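You operate a simulated robot arm through the tools that you are given. There is no shell and no other tool. Be economical: measure what you need, move in short steps, check, and stop when the job is done.

You are at the controls of a simulated robot arm. One attempt, no reset.

Task
Slide the steel bracket to the black line and bolt it down.
Fine: blue bolt first, then the white; the grey driver ends in the rubber stand; the orange battery stays put.

It is judged by the outcome, as a careful person would: the job done as asked, and still so three seconds after it is handed in. It fails if anything else is knocked over, pushed out of place, dropped, spilled or broken.

Robot
A 6-joint arm with a two-finger parallel gripper, fixed in place. Base frame: the origin is at the foot of the arm, x ahead of it, y to its left, z up; the work surface is at about z = 0. Readings come in m, degrees, newtons and seconds.
With the tool pointing down near the work surface it reaches from about 0.12 to 0.5 m from the base axis. Its first joint turns from -72.0 to 72.0 degrees. Payload 0.65 kg.
The tool frame sits at the grasp point between the pads (the TCP): z along the fingers, y along the line on which they close. The tips reach 0.025 m beyond it. The gripper opens to 0.076 m. The fingers are 0.018 m wide and 0.01 m thick; the gripper's body (0.036 by 0.078 m) begins 0.045 m behind the TCP.
Orientation is that of the tool frame in the base frame, as a unit quaternion [x, y, z, w]. With the fingers straight down and closing along the base's y, the tool's x points along the base's -x, its y along +y and its z along -z.

Tools
- The arm moves only by the tool apply_moves. Its argument "series" is a list of rows, each a list of 7 numbers: the shift along the tool's x, y, z in mm, then the turn, a rotation vector about the tool's x, y, z in degrees, then the opening, from 0 (shut) to 1 (fully open). In form: [[x, y, z, wx, wy, wz, grip], ...]. A call has 1 to 10 rows; each row shifts and turns the commanded pose from where the row before left it, along the tool's axes as they then stand. Rows are played at 5 a second. More than 0.05 m and 8.6 degrees between two rows, or a gripper value outside its range, and nothing of the call is played. A pose out of reach is approached as far as the arm can. The call stops where the force on the tool passes 40 N (or 10 N more than at its start, if that is more) or the arm is blocked; 0.2 s more then pass. The fingers move at their own pace (about 0.108 m/s each) and stop on an object; they squeeze with about 26 N. The grip force told is the motor's: it shows also when the fingers shut on nothing. Time passes only in rows, and 0.2 s behind the last, so rows that do not move let the fingers close. It gives the time, the measured TCP pose, the force on the tool (base axes), the opening and the grip force at its end, in the units of the frame above (readings bear some noise).
- Cameras (640 x 400 px; columns grow to the right, rows downward): "scene" is fixed at [0.0551, 0.2667, 0.4169]; the picture's right is [-0.80, -0.60, 0.00], its down [-0.27, 0.37, -0.89] and it looks along [0.53, -0.71, -0.46] (base axes); focal length 214 px, centre (320, 200). "wrist" rides on the gripper at [-0.028, 0, -0.045] in the tool frame; the picture's right is [0.00, -1.00, 0.00], its down [0.97, 0.00, -0.24] and it looks along [0.24, 0.00, 0.97] (tool axes); focal length 218 px, centre (320, 200). There is no depth. A picture from a camera that has moved, and an enlarged one, comes with that camera's place and axes in the base frame and with its lens.
- grab_frame(camera): a new picture of that camera. No time passes.
- zoom(camera, box): a new picture of the part [left, top, right, bottom] of that camera's present view, enlarged. No time passes.
- close_job(): hands the job in; it is judged then, once.

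Work in short steps. Places have to be worked out from the pictures, the camera data and where the tool is seen: move nearer, look again, correct. Check each grasp and each placing, and mend what went wrong. You have 120 turns and 68 pictures in all, those below and enlarged ones among them. Open the gripper and draw the arm clear of the work before you hand the job in, unless the task says otherwise; then end with one line.

The tools are called as name(argument=value, ...) on one line, values as JSON. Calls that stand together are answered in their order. apply_moves: Moves the arm, as the interface text tells. Its arguments: {"type":"object","properties":{"series":{"type":"array","items":{"type":"array","items":{"type":"number"}}}},"required":["series"]} The other tools are called the same way: grab_frame (camera) takes a picture; zoom (camera, box) takes an enlarged picture of a part of a camera's view; close_job () hands the job in.

At the start:

```text
clock: 0.0
eef_pos: [0.2455, -0.0138, 0.406]
tool_rot: [0.0, 1.0, -0.001, 0.0]
ft_force: [0.1, -0.4, 0.0]
opening: 0.0762
grasp_force: 0.2
```

scene: 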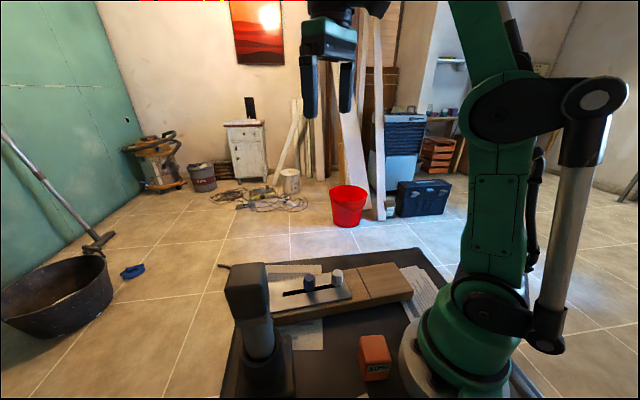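
wrist: 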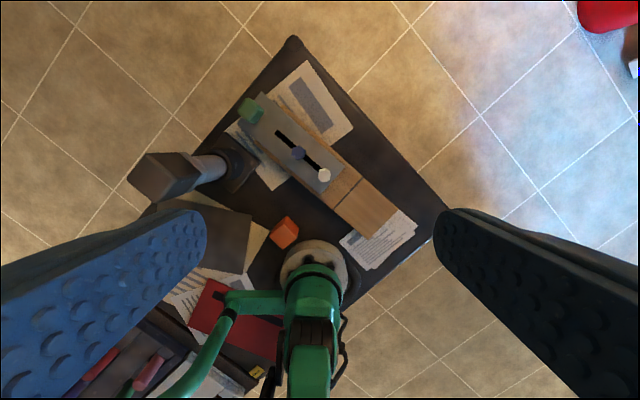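

I start by looking closer at the work area in both views.

zoom(camera="scene", box=[200, 230, 460, 400])

zoom(camera="wrist", box=[120, 30, 450, 290])

```text
2.35 times, centred on (330, 315) of scene
camera zoom: at [0.0551, 0.2667, 0.4169], right [-0.8, -0.6, 0.0], down [-0.27, 0.37, -0.89], along [0.53, -0.71, -0.46], focal length 505 px, centre (296, -71)
```

zoom: 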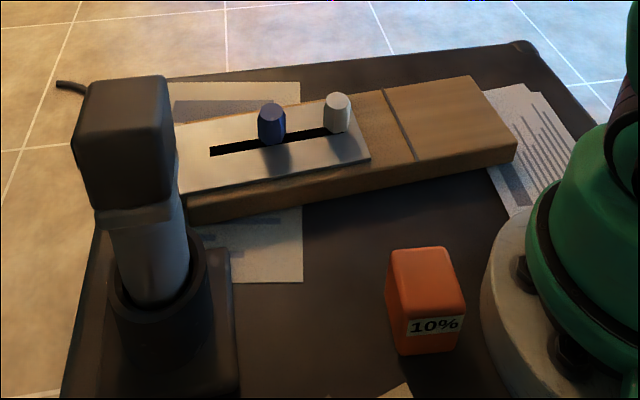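

```text
1.54 times, centred on (285, 160) of wrist
camera zoom: at [0.2731, -0.0123, 0.4524], right [0.0, -1.0, 0.0], down [-0.97, 0.0, 0.24], along [-0.24, 0.0, -0.97], focal length 336 px, centre (374, 262)
```

zoom: 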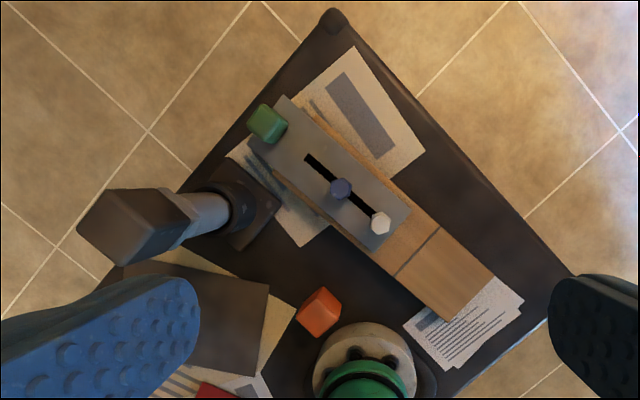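

The bracket lies on a wooden board with its slot around the two bolts, the line is about 4–5 cm nearer the base, and a green block sits on the bracket's far end. I go lower for a closer look.

apply_moves(series=[[-14, 10, 35, 0, 0, 0, 1], [-14, 10, 35, 0, 0, 0, 1], [-14, 10, 35, 0, 0, 0, 1], [-14, 10, 35, 0, 0, 0, 1]])

grab_frame(camera="wrist")

```text
clock: 1.0
eef_pos: [0.3007, 0.0271, 0.2653]
tool_rot: [0.0, 1.0, 0.0, 0.0]
ft_force: [0.0, 0.3, -0.5]
opening: 0.0762
grasp_force: 0.0
```

```text
63 pictures are left
camera wrist: at [0.3285, 0.0277, 0.3118], right [0.0, -1.0, 0.0], down [-0.97, 0.0, 0.24], along [-0.24, 0.0, -0.97], focal length 218 px, centre (320, 200)
```

wrist: 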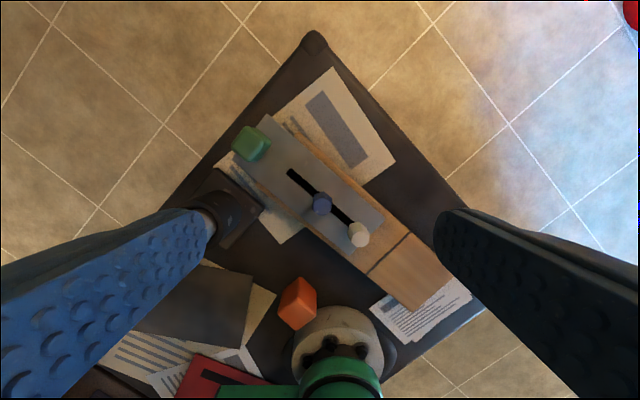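

The picture is clear of the bracket; I enlarge it to see the green block and bolts.

zoom(camera="wrist", box=[210, 90, 470, 310])

```text
1.82 times, centred on (340, 200) of wrist
camera zoom: at [0.3285, 0.0277, 0.3118], right [0.0, -1.0, 0.0], down [-0.97, 0.0, 0.24], along [-0.24, 0.0, -0.97], focal length 397 px, centre (284, 200)
```

zoom: 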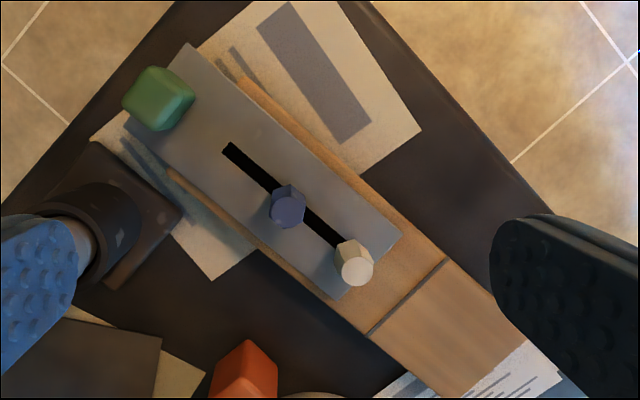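

I want to see the driver and stand in detail from the scene camera.

zoom(camera="scene", box=[210, 250, 330, 400])

```text
2.67 times, centred on (270, 325) of scene
camera zoom: at [0.0551, 0.2667, 0.4169], right [-0.8, -0.6, 0.0], down [-0.27, 0.37, -0.89], along [0.53, -0.71, -0.46], focal length 572 px, centre (453, -133)
```

zoom: 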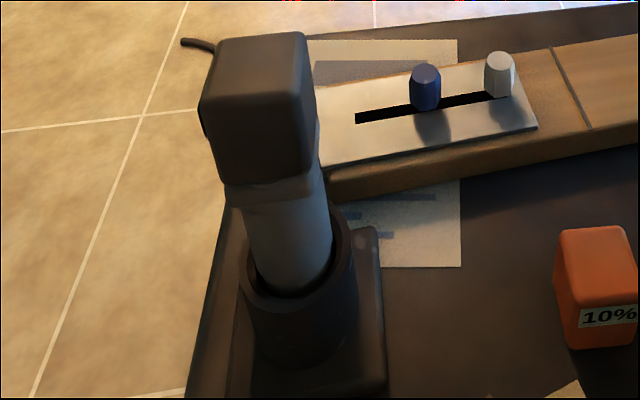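

Now I go above the driver to measure it: roughly (0.25, 0.16), staying well above its top.

apply_moves(series=[[0, 0, -40, 0, 0, 0, 1], [0, 0, -30, 0, 0, 0, 1], [16, 44, 0, 0, 0, 0, 1], [16, 44, 0, 0, 0, 0, 1], [16, 44, 0, 0, 0, 0, 1]])

grab_frame(camera="wrist")

zoom(camera="scene", box=[180, 180, 380, 400])

```text
clock: 2.2
eef_pos: [0.2532, 0.1604, 0.3371]
tool_rot: [0.0, 1.0, -0.001, 0.0]
ft_force: [-0.3, 0.0, 0.0]
opening: 0.0758
grasp_force: 0.1
```

```text
60 pictures are left
camera wrist: at [0.2803, 0.16, 0.3828], right [0.0, -1.0, 0.0], down [-0.97, 0.0, 0.24], along [-0.24, 0.0, -0.97], focal length 218 px, centre (320, 200)
```

wrist: 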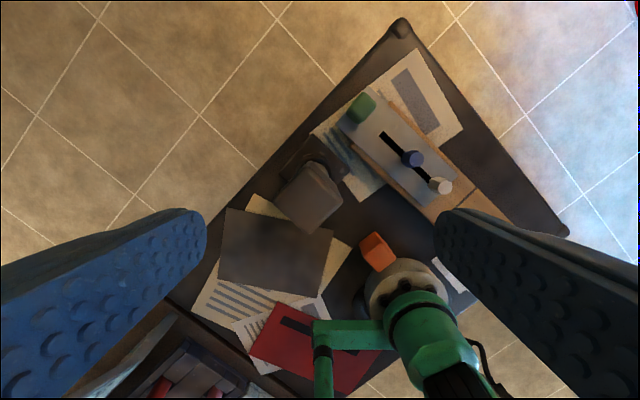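

```text
1.82 times, centred on (280, 290) of scene
camera zoom: at [0.0551, 0.2667, 0.4169], right [-0.8, -0.6, 0.0], down [-0.27, 0.37, -0.89], along [0.53, -0.71, -0.46], focal length 390 px, centre (393, 36)
```

zoom: 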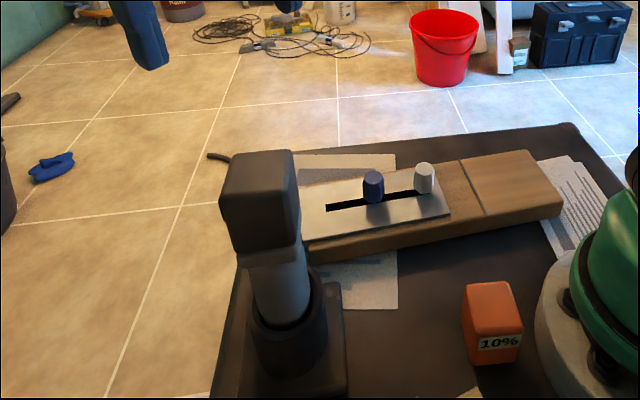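

zoom(camera="wrist", box=[230, 70, 490, 290])

```text
1.82 times, centred on (360, 180) of wrist
camera zoom: at [0.2803, 0.16, 0.3828], right [0.0, -1.0, 0.0], down [-0.97, 0.0, 0.24], along [-0.24, 0.0, -0.97], focal length 397 px, centre (247, 236)
```

zoom: 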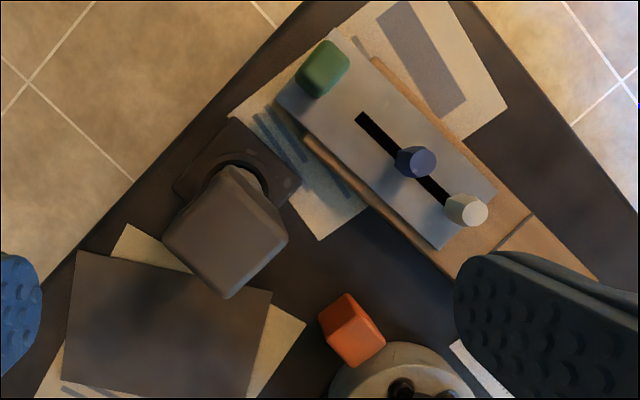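

The driver stands at about (0.238, 0.17), top z≈0.215, with its head square turned about 45°. Next I inspect the far end of the bracket with the tool yawed along the board.

apply_moves(series=[[-36, -13, 0, 0, 0, 0, 1], [-36, -13, 0, 0, 0, 0, 1], [-36, -13, 0, 0, 0, 0, 1], [0, 0, 14, 0, 0, -8.05, 1], [0, 0, 14, 0, 0, -8.05, 1], [0, 0, 14, 0, 0, -8.05, 1], [0, 0, 14, 0, 0, -8.05, 1], [0, 0, 14, 0, 0, -8.05, 1], [0, 0, 14, 0, 0, -8.05, 1]])

grab_frame(camera="wrist")

```text
clock: 4.2
eef_pos: [0.3482, 0.1212, 0.2476]
tool_rot: [-0.411, 0.912, 0.0, 0.0]
ft_force: [-0.4, 0.0, -0.1]
opening: 0.076
grasp_force: 0.1
out of reach, approached as far as the arm can: row 3
```

```text
57 pictures are left
camera wrist: at [0.3667, 0.1436, 0.2942], right [0.75, -0.66, 0.0], down [-0.64, -0.73, 0.24], along [-0.16, -0.18, -0.97], focal length 218 px, centre (320, 200)
```

wrist: 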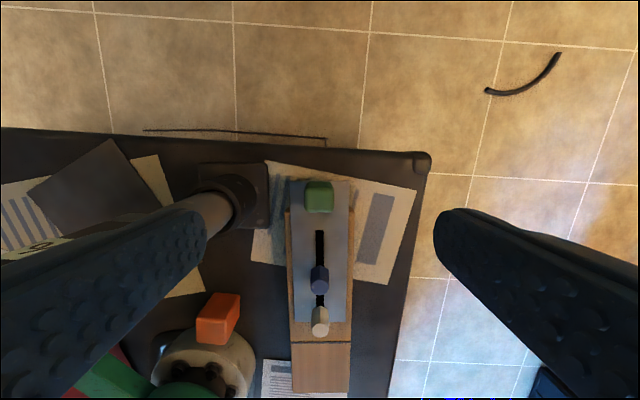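

The bracket is aligned with the tool now; I enlarge its far end.

zoom(camera="wrist", box=[240, 150, 400, 350])

```text
2.00 times, centred on (320, 250) of wrist
camera zoom: at [0.3667, 0.1436, 0.2942], right [0.75, -0.66, 0.0], down [-0.64, -0.73, 0.24], along [-0.16, -0.18, -0.97], focal length 436 px, centre (320, 100)
```

zoom: 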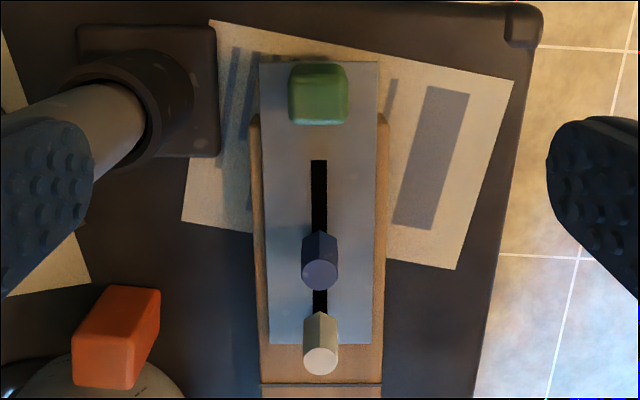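

The green block sits centrally at the bracket's overhanging far end, and the edge lies about 4 cm ahead of the camera, with the line about 37 mm past the near edge. I close the fingers, back off 12 mm and lower behind the far edge.

apply_moves(series=[[-13, 0, 0, 0, 0, 0, 0], [0, 0, 40, 0, 0, 0, 0], [0, 0, 40, 0, 0, 0, 0], [0, 0, 30, 0, 0, 0, 0], [0, 0, 20, 0, 0, 0, 0]])

grab_frame(camera="wrist")

grab_frame(camera="scene")

```text
clock: 5.4
eef_pos: [0.3575, 0.1323, 0.1173]
tool_rot: [-0.409, 0.912, 0.001, -0.001]
ft_force: [-0.6, -0.3, -0.4]
opening: 0.0
grasp_force: 23.8
```

```text
55 pictures are left
camera wrist: at [0.3762, 0.1533, 0.1639], right [0.75, -0.67, 0.0], down [-0.65, -0.72, 0.24], along [-0.16, -0.18, -0.97], focal length 218 px, centre (320, 200)
```

wrist: 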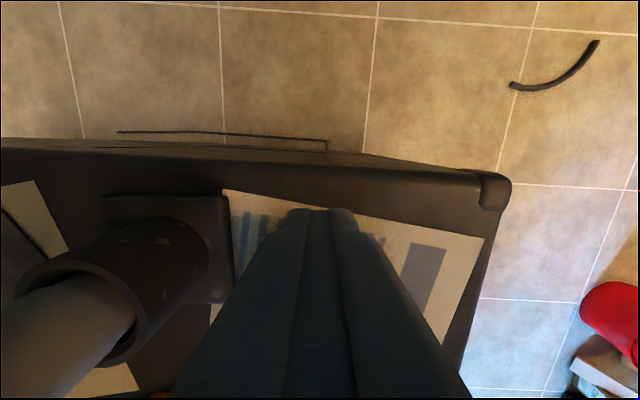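

```text
54 pictures are left
```

scene: 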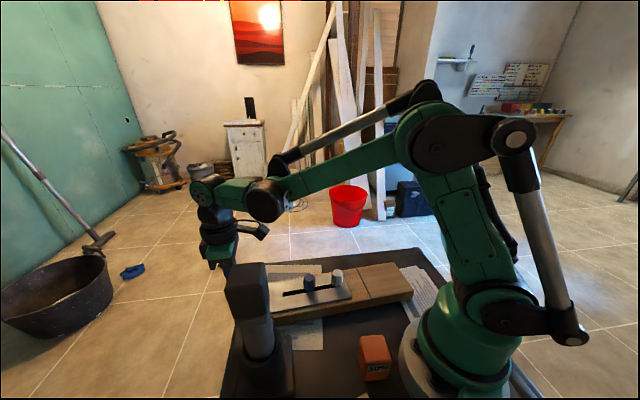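

The gripper is behind the bracket, clear of the driver. I lower to tip height z≈0.02 behind the overhang.

apply_moves(series=[[0, 0, 25, 0, 0, 0, 0], [0, 0, 25, 0, 0, 0, 0], [0, 0, 18, 0, 0, 0, 0], [0, 0, 0, 0, 0, 0, 0]])

zoom(camera="scene", box=[180, 180, 380, 360])

```text
clock: 6.4
eef_pos: [0.3584, 0.1321, 0.0494]
tool_rot: [-0.409, 0.913, 0.0, 0.0]
ft_force: [-1.0, 0.8, -0.5]
opening: 0.0
grasp_force: 23.3
```

```text
2.22 times, centred on (280, 270) of scene
camera zoom: at [0.0551, 0.2667, 0.4169], right [-0.8, -0.6, 0.0], down [-0.27, 0.37, -0.89], along [0.53, -0.71, -0.46], focal length 477 px, centre (409, 44)
```

zoom: 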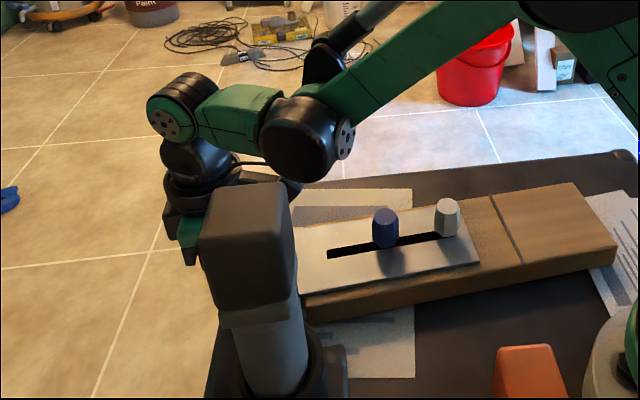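

I push along the board in small steps: about 18 mm gap, then partway.

apply_moves(series=[[5, 0, 0, 0, 0, 0, 0], [5, 0, 0, 0, 0, 0, 0], [4, 0, 0, 0, 0, 0, 0], [4, 0, 0, 0, 0, 0, 0], [4, 0, 0, 0, 0, 0, 0], [4, 0, 0, 0, 0, 0, 0], [4, 0, 0, 0, 0, 0, 0], [0, 0, 0, 0, 0, 0, 0]])

zoom(camera="scene", box=[180, 180, 380, 360])

```text
clock: 8.2
eef_pos: [0.3375, 0.1089, 0.0508]
tool_rot: [-0.408, 0.913, 0.0, 0.0]
ft_force: [0.0, 0.4, 1.2]
opening: 0.0
grasp_force: 23.9
```

```text
2.22 times, centred on (280, 270) of scene
camera zoom: at [0.0551, 0.2667, 0.4169], right [-0.8, -0.6, 0.0], down [-0.27, 0.37, -0.89], along [0.53, -0.71, -0.46], focal length 477 px, centre (409, 44)
```

zoom: 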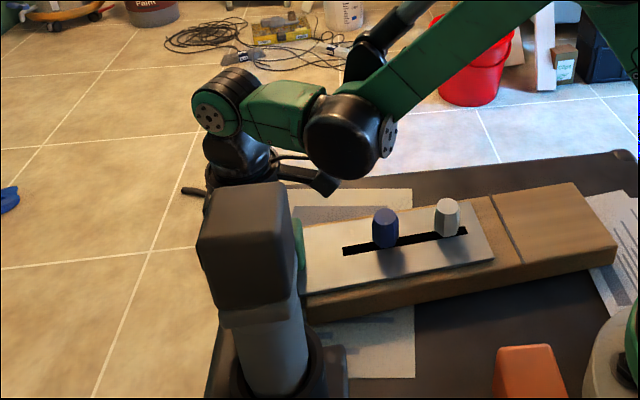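

The bracket slides well (about 13 mm so far, no force) and the board stays put; about 24 mm remain. I push 18 mm more.

apply_moves(series=[[4, 0, 0, 0, 0, 0, 0], [4, 0, 0, 0, 0, 0, 0], [4, 0, 0, 0, 0, 0, 0], [4, 0, 0, 0, 0, 0, 0], [2, 0, 0, 0, 0, 0, 0], [0, 0, 0, 0, 0, 0, 0]])

zoom(camera="scene", box=[280, 240, 400, 320])

```text
clock: 9.6
eef_pos: [0.3248, 0.0944, 0.0496]
tool_rot: [-0.41, 0.912, 0.001, -0.001]
ft_force: [0.9, 0.2, 0.0]
opening: 0.0001
grasp_force: 23.5
```

```text
5.00 times, centred on (340, 280) of scene
camera zoom: at [0.0551, 0.2667, 0.4169], right [-0.8, -0.6, 0.0], down [-0.27, 0.37, -0.89], along [0.53, -0.71, -0.46], focal length 1072 px, centre (220, -200)
```

zoom: 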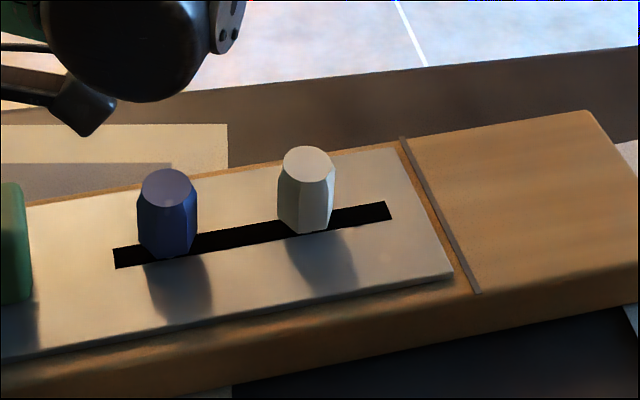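

Roughly 5 mm remain to the line. I push 4 mm more and look again.

apply_moves(series=[[2, 0, 0, 0, 0, 0, 0], [2, 0, 0, 0, 0, 0, 0], [0, 0, 0, 0, 0, 0, 0]])

zoom(camera="scene", box=[330, 245, 390, 305])

```text
clock: 10.4
eef_pos: [0.3229, 0.0932, 0.0503]
tool_rot: [-0.409, 0.912, -0.001, -0.001]
ft_force: [0.1, 0.1, -0.5]
opening: 0.0
grasp_force: 23.8
```

```text
6.67 times, centred on (360, 275) of scene
camera zoom: at [0.0551, 0.2667, 0.4169], right [-0.8, -0.6, 0.0], down [-0.27, 0.37, -0.89], along [0.53, -0.71, -0.46], focal length 1430 px, centre (53, -300)
```

zoom: 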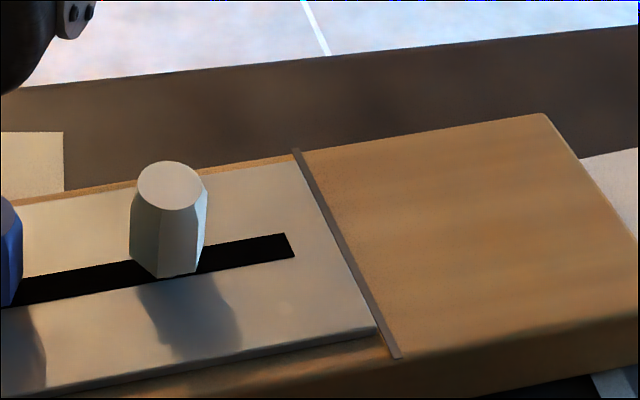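

Gap is now about 1–3 mm. One last 1.5 mm nudge, then I back off, rise and check from above.

apply_moves(series=[[1.5, 0, 0, 0, 0, 0, 0], [0, 0, 0, 0, 0, 0, 0], [-8, 0, 0, 0, 0, 0, 0], [-8, 0, 0, 0, 0, 0, 0], [0, 0, -30, 0, 0, 0, 0], [0, 0, -40, 0, 0, 0, 0], [0, 0, -45, 0, 0, 0, 0], [0, 0, -45, 0, 0, 0, 1], [0, 0, -30, 0, 0, 0, 1], [0, 0, 0, 0, 0, 0, 1]])

zoom(camera="scene", box=[330, 245, 390, 305])

zoom(camera="wrist", box=[240, 150, 400, 350])

```text
clock: 12.6
eef_pos: [0.3336, 0.103, 0.2392]
tool_rot: [-0.409, 0.913, 0.001, 0.0]
ft_force: [-0.9, 0.5, -0.2]
opening: 0.076
grasp_force: 0.0
```

```text
6.67 times, centred on (360, 275) of scene
camera zoom: at [0.0551, 0.2667, 0.4169], right [-0.8, -0.6, 0.0], down [-0.27, 0.37, -0.89], along [0.53, -0.71, -0.46], focal length 1430 px, centre (53, -300)
```

zoom: 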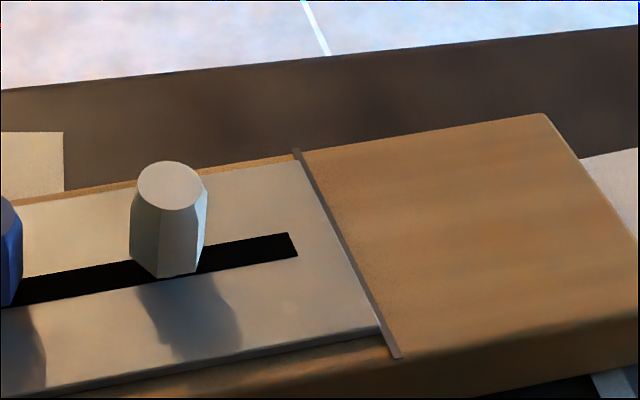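

```text
2.00 times, centred on (320, 250) of wrist
camera zoom: at [0.3519, 0.1247, 0.2857], right [0.75, -0.67, 0.0], down [-0.65, -0.72, 0.24], along [-0.16, -0.18, -0.97], focal length 436 px, centre (320, 100)
```

zoom: 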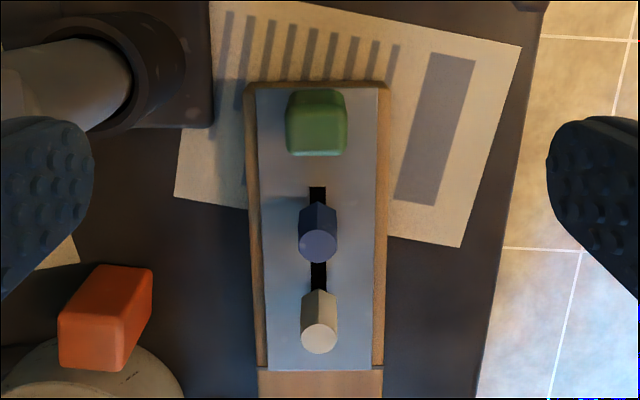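

The bracket's edge is at the line and the board did not move. Bolt tops are at z≈0.075: white (0.222,-0.019), blue (0.262,0.026). Now I rise and go over the driver to locate it precisely.

apply_moves(series=[[0, 0, -40, 0, 0, 0, 1], [0, 0, -40, 0, 0, 0, 1], [6, 38, 0, 0, 0, 0, 1], [6, 38, 0, 0, 0, 0, 1], [6, 37, 0, 0, 0, 0, 1], [0, 0, 0, 0, 0, 0, 1]])

grab_frame(camera="wrist")

zoom(camera="scene", box=[190, 240, 340, 400])

```text
clock: 14.0
eef_pos: [0.2341, 0.1647, 0.32]
tool_rot: [-0.409, 0.913, -0.001, 0.0]
ft_force: [0.7, -0.1, 0.5]
opening: 0.0759
grasp_force: 0.1
```

```text
47 pictures are left
camera wrist: at [0.2535, 0.1867, 0.3664], right [0.75, -0.67, 0.0], down [-0.65, -0.72, 0.24], along [-0.16, -0.18, -0.97], focal length 218 px, centre (320, 200)
```

wrist: 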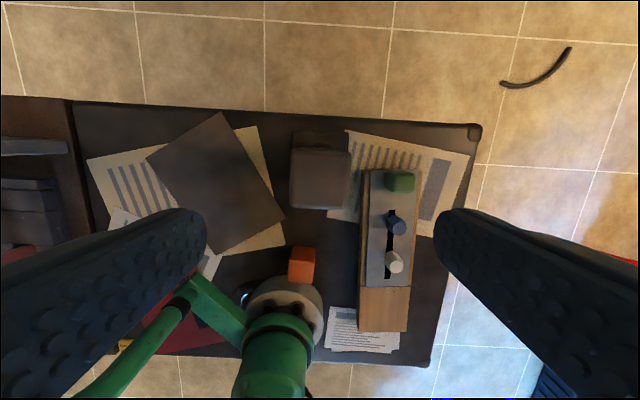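

```text
2.50 times, centred on (265, 320) of scene
camera zoom: at [0.0551, 0.2667, 0.4169], right [-0.8, -0.6, 0.0], down [-0.27, 0.37, -0.89], along [0.53, -0.71, -0.46], focal length 536 px, centre (458, -100)
```

zoom: 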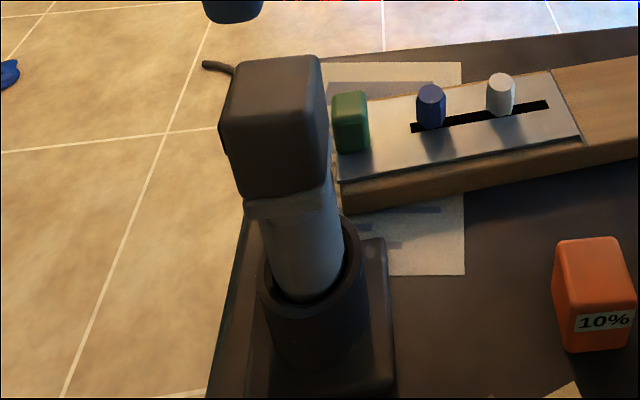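

The driver head is square to the tool now. I enlarge to measure its offset.

zoom(camera="wrist", box=[250, 110, 410, 230])

```text
3.33 times, centred on (330, 170) of wrist
camera zoom: at [0.2535, 0.1867, 0.3664], right [0.75, -0.67, 0.0], down [-0.65, -0.72, 0.24], along [-0.16, -0.18, -0.97], focal length 728 px, centre (287, 300)
```

zoom: 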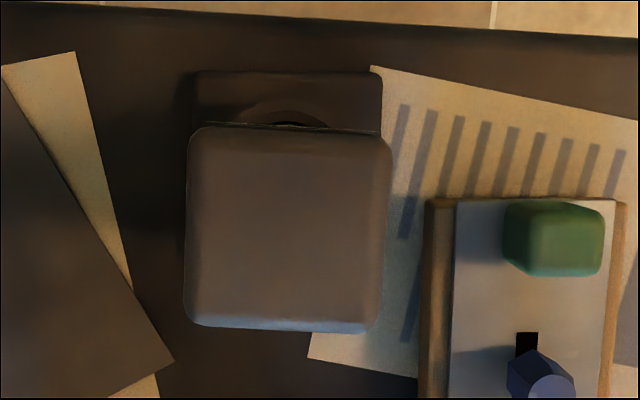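

The head is 42 mm wide, laterally centred, 4.5 mm behind the TCP along the tool's x, with ~2.5° twist. I correct and descend over it to TCP z≈0.20.

apply_moves(series=[[-4.5, 0, 0, 0, 0, 2.5, 1], [0, 0, 40, 0, 0, 0, 1], [0, 0, 40, 0, 0, 0, 1], [0, 0, 20, 0, 0, 0, 1], [0, 0, 20, 0, 0, 0, 1], [0, 0, 4, 0, 0, 0, 1], [0, 0, 0, 0, 0, 0, 1]])

grab_frame(camera="wrist")

zoom(camera="scene", box=[190, 220, 340, 380])

```text
clock: 15.6
eef_pos: [0.2385, 0.1669, 0.1962]
tool_rot: [-0.389, 0.921, 0.001, 0.001]
ft_force: [0.1, 0.8, -0.7]
opening: 0.0758
grasp_force: 0.1
```

```text
44 pictures are left
camera wrist: at [0.2585, 0.1887, 0.2416], right [0.72, -0.7, 0.0], down [-0.68, -0.7, 0.24], along [-0.17, -0.17, -0.97], focal length 218 px, centre (320, 200)
```

wrist: 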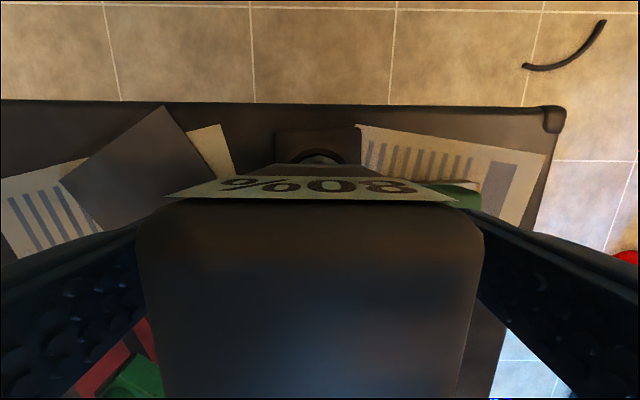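

```text
2.50 times, centred on (265, 300) of scene
camera zoom: at [0.0551, 0.2667, 0.4169], right [-0.8, -0.6, 0.0], down [-0.27, 0.37, -0.89], along [0.53, -0.71, -0.46], focal length 536 px, centre (458, -50)
```

zoom: 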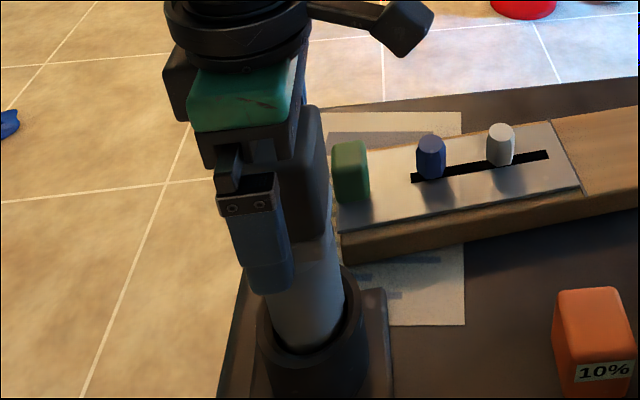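

The head is the driver's own battery pack (80 %), and the fingers straddle it down to the collar. I close and check the grip.

apply_moves(series=[[0, 0, 0, 0, 0, 0, 0.4], [0, 0, 0, 0, 0, 0, 0.3], [0, 0, 0, 0, 0, 0, 0.3], [0, 0, 0, 0, 0, 0, 0.3]])

```text
clock: 16.6
eef_pos: [0.2385, 0.1693, 0.1948]
tool_rot: [-0.389, 0.921, -0.001, 0.0]
ft_force: [-1.7, 1.3, 0.7]
opening: 0.0419
grasp_force: 26.1
```

Gripped firmly at 41.9 mm. I lift gently a few centimetres and check that the whole driver comes along.

apply_moves(series=[[0, 0, -5, 0, 0, 0, 0.3], [0, 0, -10, 0, 0, 0, 0.3], [0, 0, -15, 0, 0, 0, 0.3], [0, 0, -15, 0, 0, 0, 0.3], [0, 0, 0, 0, 0, 0, 0.3]])

zoom(camera="scene", box=[190, 200, 360, 400])

```text
clock: 17.8
eef_pos: [0.2383, 0.1683, 0.2408]
tool_rot: [-0.389, 0.921, 0.0, 0.0]
ft_force: [0.5, 0.6, -2.7]
opening: 0.0418
grasp_force: 25.8
```

```text
2.00 times, centred on (275, 300) of scene
camera zoom: at [0.0551, 0.2667, 0.4169], right [-0.8, -0.6, 0.0], down [-0.27, 0.37, -0.89], along [0.53, -0.71, -0.46], focal length 429 px, centre (410, 0)
```

zoom: 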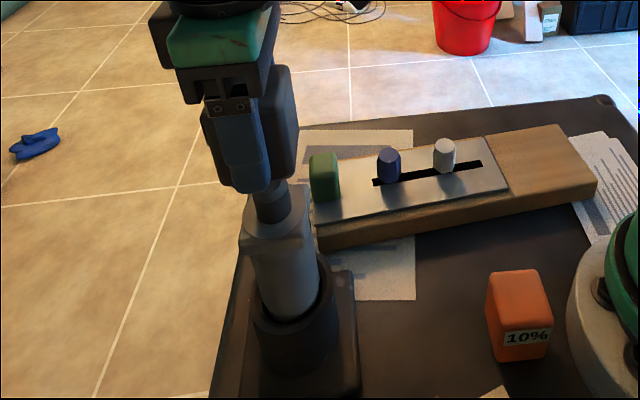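

The grey body seems to be left in the stand while the battery pack rises on a neck. I look closer before doing anything.

zoom(camera="scene", box=[200, 260, 300, 380])

grab_frame(camera="wrist")

```text
3.33 times, centred on (250, 320) of scene
camera zoom: at [0.0551, 0.2667, 0.4169], right [-0.8, -0.6, 0.0], down [-0.27, 0.37, -0.89], along [0.53, -0.71, -0.46], focal length 715 px, centre (553, -200)
```

zoom: 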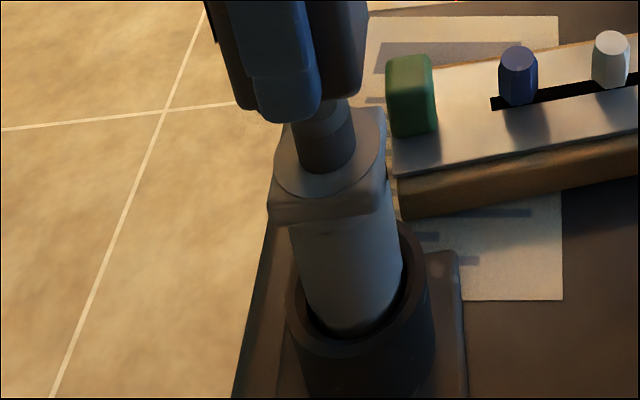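

```text
40 pictures are left
camera wrist: at [0.2585, 0.189, 0.2872], right [0.72, -0.7, 0.0], down [-0.68, -0.7, 0.24], along [-0.17, -0.17, -0.97], focal length 218 px, centre (320, 200)
```

wrist: 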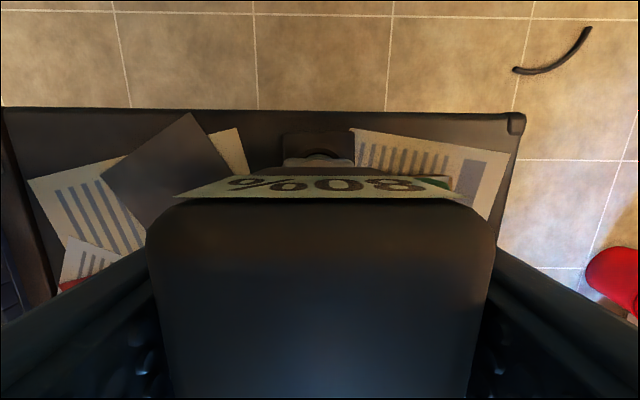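

The battery pack has slid off the driver's post, so it's separable; I must put it back and grip the driver lower, at its grey collar. I lower it exactly back the way it came.

apply_moves(series=[[0, 0, 15, 0, 0, 0, 0.3], [0, 0, 10, 0, 0, 0, 0.3], [0, 0, 8, 0, 0, 0, 0.3], [0, 0, 5, 0, 0, 0, 0.3], [0, 0, 4, 0, 0, 0, 0.3], [0, 0, 2, 0, 0, 0, 0.3], [0, 0, 0, 0, 0, 0, 0.3]])

zoom(camera="scene", box=[200, 260, 300, 380])

```text
clock: 19.4
eef_pos: [0.2382, 0.1694, 0.1979]
tool_rot: [-0.389, 0.921, 0.0, 0.001]
ft_force: [-0.1, -0.4, -1.7]
opening: 0.0419
grasp_force: 25.4
```

```text
3.33 times, centred on (250, 320) of scene
camera zoom: at [0.0551, 0.2667, 0.4169], right [-0.8, -0.6, 0.0], down [-0.27, 0.37, -0.89], along [0.53, -0.71, -0.46], focal length 715 px, centre (553, -200)
```

zoom: 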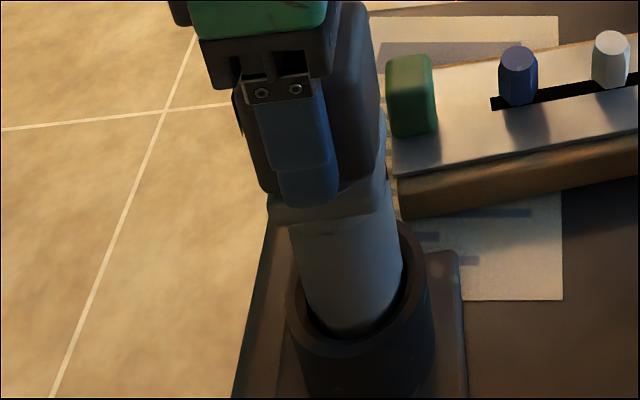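

Almost seated (about 1–2 mm left, still carrying weight). I lower in 1 mm steps till the force shows contact.

apply_moves(series=[[0, 0, 1, 0, 0, 0, 0.3], [0, 0, 1, 0, 0, 0, 0.3], [0, 0, 0, 0, 0, 0, 0.3]])

```text
clock: 20.2
eef_pos: [0.2399, 0.1678, 0.1946]
tool_rot: [-0.39, 0.921, 0.0, 0.0]
ft_force: [-1.2, -0.9, 15.5]
opening: 0.0418
grasp_force: 25.7
```

Seated at the original height with 15 N contact. I open and go down to about TCP z 0.176 so that the tips reach the collar.

apply_moves(series=[[0, 0, 0, 0, 0, 0, 0.4], [0, 0, 0, 0, 0, 0, 1], [0, 0, 0, 0, 0, 0, 1], [0, 0, 5, 0, 0, 0, 1], [0, 0, 4, 0, 0, 0, 1], [0, 0, 4, 0, 0, 0, 1], [0, 0, 3, 0, 0, 0, 1], [0, 0, 0, 0, 0, 0, 1]])

zoom(camera="scene", box=[200, 260, 300, 380])

grab_frame(camera="wrist")

```text
clock: 22.0
eef_pos: [0.2391, 0.1693, 0.1795]
tool_rot: [-0.39, 0.921, 0.001, -0.001]
ft_force: [-0.5, 0.0, -0.2]
opening: 0.0758
grasp_force: 0.1
```

```text
3.33 times, centred on (250, 320) of scene
camera zoom: at [0.0551, 0.2667, 0.4169], right [-0.8, -0.6, 0.0], down [-0.27, 0.37, -0.89], along [0.53, -0.71, -0.46], focal length 715 px, centre (553, -200)
```

zoom: 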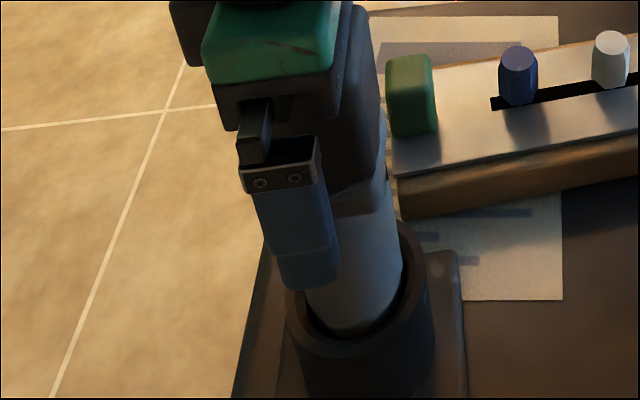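

```text
37 pictures are left
camera wrist: at [0.2588, 0.1896, 0.2253], right [0.72, -0.7, 0.0], down [-0.68, -0.7, 0.24], along [-0.17, -0.17, -0.97], focal length 218 px, centre (320, 200)
```

wrist: 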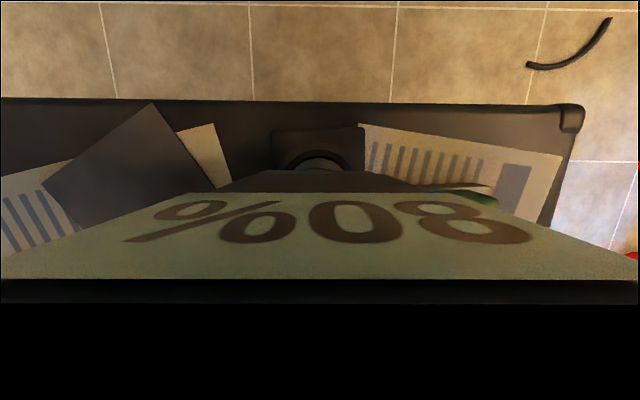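

No contact yet; tips at about z 0.155. Down 3 mm more, then close and read the opening to tell collar from battery.

apply_moves(series=[[0, 0, 1.5, 0, 0, 0, 1], [0, 0, 1.5, 0, 0, 0, 1], [0, 0, 0, 0, 0, 0, 1], [0, 0, 0, 0, 0, 0, 0.5], [0, 0, 0, 0, 0, 0, 0.3], [0, 0, 0, 0, 0, 0, 0.3], [0, 0, 0, 0, 0, 0, 0.3]])

zoom(camera="scene", box=[200, 260, 300, 380])

```text
clock: 23.6
eef_pos: [0.2393, 0.1695, 0.1753]
tool_rot: [-0.39, 0.921, 0.0, 0.0]
ft_force: [-1.4, 1.5, 4.8]
opening: 0.042
grasp_force: 26.0
```

```text
3.33 times, centred on (250, 320) of scene
camera zoom: at [0.0551, 0.2667, 0.4169], right [-0.8, -0.6, 0.0], down [-0.27, 0.37, -0.89], along [0.53, -0.71, -0.46], focal length 715 px, centre (553, -200)
```

zoom: 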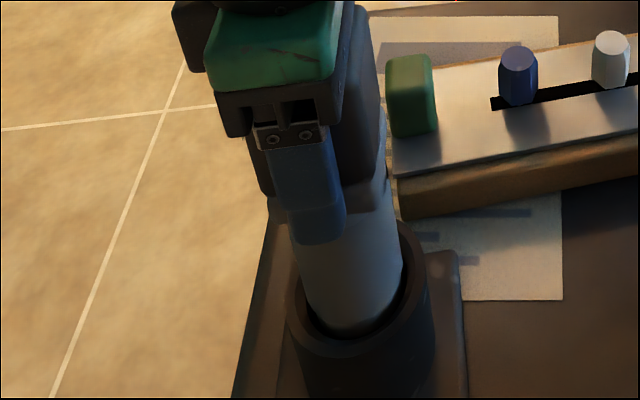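

Opening is again 42 mm, so collar and battery may be flush on this axis. I try a 6 mm lift and check whether the grey body follows.

apply_moves(series=[[0, 0, -2, 0, 0, 0, 0.3], [0, 0, -4, 0, 0, 0, 0.3], [0, 0, -4, 0, 0, 0, 0.3], [0, 0, 0, 0, 0, 0, 0.3]])

zoom(camera="scene", box=[200, 260, 300, 380])

```text
clock: 24.6
eef_pos: [0.2393, 0.1682, 0.1854]
tool_rot: [-0.389, 0.921, 0.0, 0.0]
ft_force: [-0.7, 0.4, -1.2]
opening: 0.0423
grasp_force: 26.1
```

```text
3.33 times, centred on (250, 320) of scene
camera zoom: at [0.0551, 0.2667, 0.4169], right [-0.8, -0.6, 0.0], down [-0.27, 0.37, -0.89], along [0.53, -0.71, -0.46], focal length 715 px, centre (553, -200)
```

zoom: 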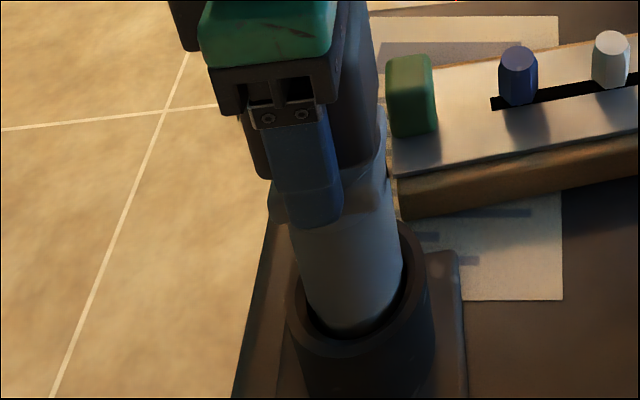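

Only the battery rose again. The collar is wider along the board's direction, so I reseat the battery, then regrip turned 90°.

apply_moves(series=[[0, 0, 4, 0, 0, 0, 0.3], [0, 0, 4, 0, 0, 0, 0.3], [0, 0, 2, 0, 0, 0, 0.3], [0, 0, 0, 0, 0, 0, 0.3]])

```text
clock: 25.6
eef_pos: [0.2395, 0.1687, 0.1766]
tool_rot: [-0.388, 0.922, 0.0, 0.001]
ft_force: [-3.7, 1.8, 8.8]
opening: 0.0416
grasp_force: 25.9
```

The battery is seated again (9 N upward). I open, rise above it and turn 90°.

apply_moves(series=[[0, 0, 0, 0, 0, 0, 0.5], [0, 0, 0, 0, 0, 0, 1], [0, 0, 0, 0, 0, 0, 1], [0, 0, -10, 0, 0, 0, 1], [0, 0, -30, 0, 0, 0, 1], [0, 0, -40, 0, 0, 0, 1], [0, 0, -30, 0, 0, 0, 1]])

apply_moves(series=[[0, 0, 0, 0, 0, 8.5, 1], [0, 0, 0, 0, 0, 8.5, 1], [0, 0, 0, 0, 0, 8.5, 1], [0, 0, 0, 0, 0, 8.5, 1], [0, 0, 0, 0, 0, 8.5, 1], [0, 0, 0, 0, 0, 8.5, 1], [0, 0, 0, 0, 0, 8.5, 1], [0, 0, 0, 0, 0, 8.5, 1], [0, 0, 0, 0, 0, 8.5, 1], [0, 0, 0, 0, 0, 8.5, 1]])

apply_moves(series=[[0, 0, 0, 0, 0, 5, 1], [0, 0, 0, 0, 0, 0, 1]])

grab_frame(camera="wrist")

zoom(camera="scene", box=[190, 220, 320, 380])

```text
clock: 27.2
eef_pos: [0.239, 0.1683, 0.2861]
tool_rot: [-0.388, 0.921, 0.001, 0.0]
ft_force: [0.3, -0.2, 0.5]
opening: 0.0761
grasp_force: 0.0
```

```text
clock: 29.4
eef_pos: [0.2393, 0.1694, 0.2875]
tool_rot: [0.337, 0.941, 0.001, 0.0]
ft_force: [0.4, 0.1, 0.1]
opening: 0.0763
grasp_force: 0.0
```

```text
clock: 30.0
eef_pos: [0.2389, 0.1685, 0.286]
tool_rot: [0.377, 0.926, 0.0, 0.0]
ft_force: [-0.1, -0.3, -1.3]
opening: 0.0759
grasp_force: 0.1
```

```text
34 pictures are left
camera wrist: at [0.2587, 0.15, 0.3324], right [-0.7, -0.72, 0.0], down [-0.69, 0.68, 0.24], along [-0.17, 0.17, -0.97], focal length 218 px, centre (320, 200)
```

wrist: 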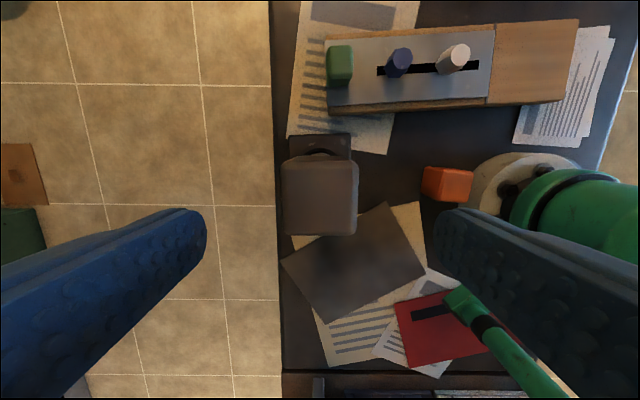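

```text
2.50 times, centred on (255, 300) of scene
camera zoom: at [0.0551, 0.2667, 0.4169], right [-0.8, -0.6, 0.0], down [-0.27, 0.37, -0.89], along [0.53, -0.71, -0.46], focal length 536 px, centre (482, -50)
```

zoom: 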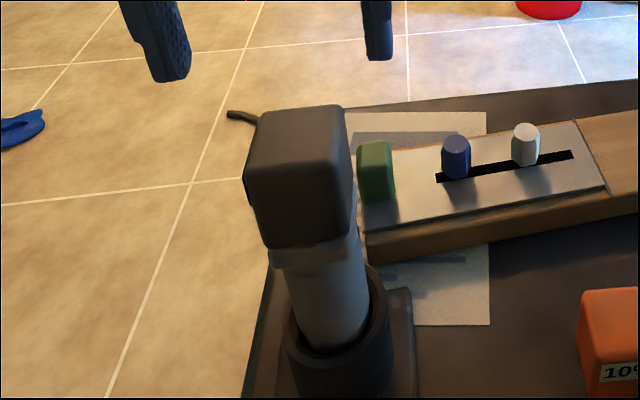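

Centred and aligned. I descend straddling the collar along the board axis to TCP z≈0.176.

apply_moves(series=[[0, 0, 40, 0, 0, 0, 1], [0, 0, 35, 0, 0, 0, 1], [0, 0, 20, 0, 0, 0, 1], [0, 0, 10, 0, 0, 0, 1], [0, 0, 3, 0, 0, 0, 1], [0, 0, 1, 0, 0, 0, 1], [0, 0, 0, 0, 0, 0, 1]])

apply_moves(series=[[0, 0, 0, 0, 0, 0, 0.6], [0, 0, 0, 0, 0, 0, 0.4], [0, 0, 0, 0, 0, 0, 0.4], [0, 0, 0, 0, 0, 0, 0.4]])

zoom(camera="scene", box=[190, 240, 310, 380])

```text
clock: 31.6
eef_pos: [0.2384, 0.1688, 0.1758]
tool_rot: [0.376, 0.927, 0.0, 0.0]
ft_force: [0.5, 0.5, 0.2]
opening: 0.0761
grasp_force: 0.1
```

```text
clock: 32.6
eef_pos: [0.2374, 0.1688, 0.1768]
tool_rot: [0.377, 0.926, 0.0, 0.001]
ft_force: [-1.1, -0.8, 1.2]
opening: 0.042
grasp_force: 26.3
```

```text
2.86 times, centred on (250, 310) of scene
camera zoom: at [0.0551, 0.2667, 0.4169], right [-0.8, -0.6, 0.0], down [-0.27, 0.37, -0.89], along [0.53, -0.71, -0.46], focal length 613 px, centre (520, -114)
```

zoom: 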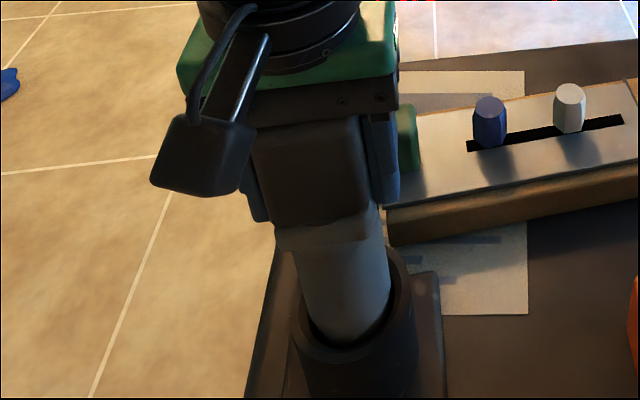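

The tips only reach the collar's top edge because the battery fills the palm, so a straight-down grip can't hold the driver. I'll grip the grey shaft below the collar with the tool tilted. First release, rise, and return the yaw to face the base.

apply_moves(series=[[0, 0, 0, 0, 0, 0, 0.6], [0, 0, 0, 0, 0, 0, 1], [0, 0, 0, 0, 0, 0, 1], [0, 0, -10, 0, 0, 0, 1], [0, 0, -40, 0, 0, 0, 1], [0, 0, -40, 0, 0, 0, 1], [0, 0, -30, 0, 0, 0, 1]])

apply_moves(series=[[0, 0, 0, 0, 0, -7.96, 1], [0, 0, 0, 0, 0, -7.96, 1], [0, 0, 0, 0, 0, -7.96, 1], [0, 0, 0, 0, 0, -7.96, 1], [0, 0, 0, 0, 0, -7.96, 1], [0, 0, 0, 0, 0, -7.96, 1], [0, 0, 0, 0, 0, -7.96, 1], [0, 0, 0, 0, 0, -7.96, 1], [0, 0, 0, 0, 0, -7.96, 1], [0, 0, 0, 0, 0, -7.96, 1]])

apply_moves(series=[[-35, 0, 0, 0, 0, 0, 1], [-35, 0, 0, 0, 0, 0, 1], [0, 0, 20, 0, 0, 0, 1], [0, 0, 0, 0, 8, 0, 1], [0, 0, 0, 0, 8, 0, 1], [0, 0, 0, 0, 8, 0, 1]])

```text
clock: 34.2
eef_pos: [0.2387, 0.1688, 0.2977]
tool_rot: [0.376, 0.926, 0.0, 0.0]
ft_force: [0.5, -0.6, 0.3]
opening: 0.0761
grasp_force: 0.1
```

```text
clock: 36.4
eef_pos: [0.2384, 0.1683, 0.2962]
tool_rot: [-0.306, 0.952, 0.0, 0.0]
ft_force: [0.3, 0.5, 0.1]
opening: 0.0758
grasp_force: 0.1
```

```text
clock: 37.8
eef_pos: [0.2958, 0.2085, 0.2772]
tool_rot: [-0.297, 0.932, -0.063, -0.199]
ft_force: [0.2, 0.4, 0.2]
opening: 0.0762
grasp_force: 0.0
```

Inward tilt works so far (24°). I continue tilting to see how far the arm allows.

apply_moves(series=[[0, 0, 0, 0, 8, 0, 1], [0, 0, 0, 0, 8, 0, 1], [0, 0, 0, 0, 8, 0, 1], [0, 0, 0, 0, 8, 0, 1], [0, 0, 0, 0, 8, 0, 1], [0, 0, 0, 0, 0, 0, 1]])

grab_frame(camera="wrist")

grab_frame(camera="scene")

```text
clock: 39.2
eef_pos: [0.2964, 0.2083, 0.2762]
tool_rot: [-0.297, 0.929, -0.067, -0.208]
ft_force: [-0.5, -0.6, 0.2]
opening: 0.0761
grasp_force: 0.0
out of reach, approached as far as the arm can: row 1, 2, 3, 4, 5
```

```text
31 pictures are left
camera wrist: at [0.3313, 0.2349, 0.3063], right [0.58, -0.82, 0.0], down [-0.63, -0.45, 0.63], along [-0.51, -0.37, -0.78], focal length 218 px, centre (320, 200)
```

wrist: 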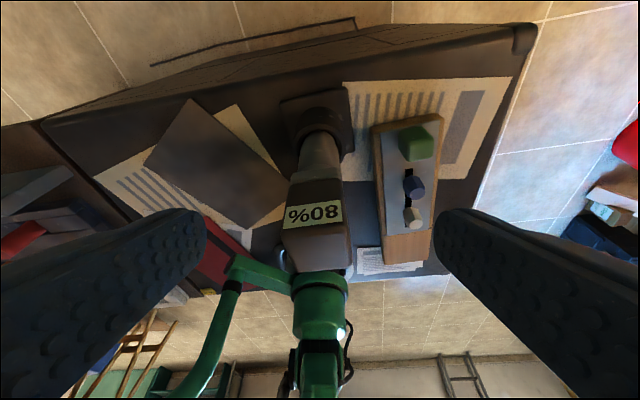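

```text
30 pictures are left
```

scene: 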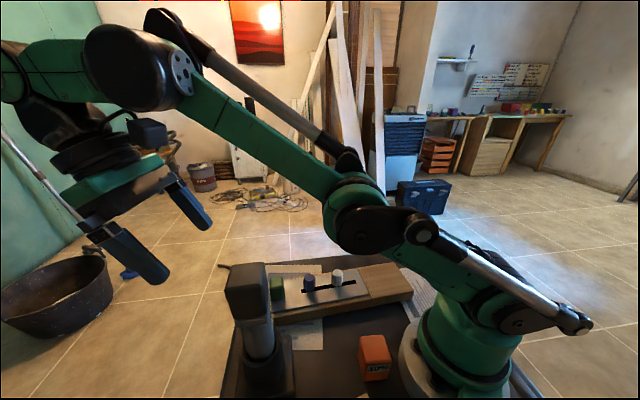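

The limit here is the arm being stretched out (shoulder and forearm almost straight), so lower and nearer should allow more tilt. I first turn back 8° to see whether the command was clipped.

apply_moves(series=[[0, 0, 0, 0, -8, 0, 1], [0, 0, 0, 0, 0, 0, 1]])

```text
clock: 39.8
eef_pos: [0.2965, 0.2096, 0.2758]
tool_rot: [-0.301, 0.942, -0.045, -0.142]
ft_force: [0.0, -0.3, -0.5]
opening: 0.0761
grasp_force: 0.2
```

The command was clipped, so I know the pose (17° tilt). I go straight down 100 mm outside the driver and tilt again.

apply_moves(series=[[-7.4, 0, 23.9, 0, 0, 0, 1], [-7.4, 0, 23.9, 0, 0, 0, 1], [-7.4, 0, 23.9, 0, 0, 0, 1], [-7.4, 0, 23.9, 0, 0, 0, 1], [0, 0, 0, 0, 8, 0, 1], [0, 0, 0, 0, 8, 0, 1], [0, 0, 0, 0, 8, 0, 1], [0, 0, 0, 0, 8, 0, 1], [0, 0, 0, 0, 8, 0, 1], [0, 0, 0, 0, 0, 0, 1]])

```text
clock: 42.0
eef_pos: [0.3206, 0.2263, 0.207]
tool_rot: [-0.297, 0.93, -0.067, -0.208]
ft_force: [0.4, 0.8, -0.8]
opening: 0.0761
grasp_force: 0.1
out of reach, approached as far as the arm can: row 2, 3, 4, 6, 7, 8, 9
```

The wrist's inward fold is limited, so I'll approach the shaft sideways instead, from the board side with the tool pointing roughly along +y and tilted about its closing axis. First I straighten up, rise and move to (0.25, 0.10).

apply_moves(series=[[0, 0, 0, 0, -8.4, 0, 1], [0, 0, 0, 0, -8.4, 0, 1], [0, 0, 0, 0, -8.4, 0, 1], [0, 0, -35, 0, 0, 0, 1], [0, 0, -35, 0, 0, 0, 1], [43.5, -20.8, 0, 0, 0, 0, 1], [43.5, -20.8, 0, 0, 0, 0, 1], [43.5, -20.8, 0, 0, 0, 0, 1], [0, 0, 0, 0, 0, 0, 1]])

```text
clock: 44.0
eef_pos: [0.3224, 0.1369, 0.3396]
tool_rot: [-0.304, 0.953, 0.0, 0.001]
ft_force: [0.5, 0.2, 0.2]
opening: 0.076
grasp_force: 0.1
out of reach, approached as far as the arm can: row 2, 3, 5, 6, 7, 8
```

The arm is straight-down again at (0.322, 0.137, 0.34). I bring it in to (0.25, 0.10, 0.29).

apply_moves(series=[[0, 0, 20, 0, 0, 0, 1], [27, 4, 10, 0, 0, 0, 1], [27, 4, 10, 0, 0, 0, 1], [26, 4, 10, 0, 0, 0, 1], [0, 0, 0, 0, 0, 0, 1]])

apply_moves(series=[[0, 0, 0, 0, 0, 8.4, 1], [0, 0, 0, 0, 0, 8.4, 1], [0, 0, 0, 0, 0, 8.4, 1], [0, 0, 0, 0, 0, 8.4, 1], [0, 0, 0, 0, 0, 8.4, 1], [0, 0, 0, 0, 0, 8.4, 1], [0, 0, 0, 0, 0, 8.4, 1], [0, 0, 0, 0, 0, 8.4, 1], [0, 0, 0, 0, 0, 8.4, 1], [0, 0, 0, 0, 0, 8.4, 1]])

apply_moves(series=[[0, 0, 0, 0, 0, 8.4, 1], [0, 0, 0, 0, 0, 8.4, 1], [0, 0, 0, 0, 0, 8.4, 1], [0, 0, 0, 0, 0, 6, 1], [0, 0, 0, 0, 0, 0, 1]])

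```text
clock: 45.2
eef_pos: [0.3223, 0.1338, 0.3404]
tool_rot: [-0.305, 0.952, 0.0, 0.0]
ft_force: [-0.9, 0.2, 0.3]
opening: 0.0759
grasp_force: 0.1
out of reach, approached as far as the arm can: row 1, 2, 3, 4
```

```text
clock: 47.4
eef_pos: [0.3221, 0.1351, 0.3413]
tool_rot: [0.413, 0.911, 0.001, 0.0]
ft_force: [0.1, 0.0, -0.4]
opening: 0.0761
grasp_force: 0.0
```

```text
clock: 48.6
eef_pos: [0.3228, 0.1341, 0.3397]
tool_rot: [0.643, 0.766, 0.0, 0.0]
ft_force: [0.0, 0.0, -0.2]
opening: 0.0759
grasp_force: 0.0
```

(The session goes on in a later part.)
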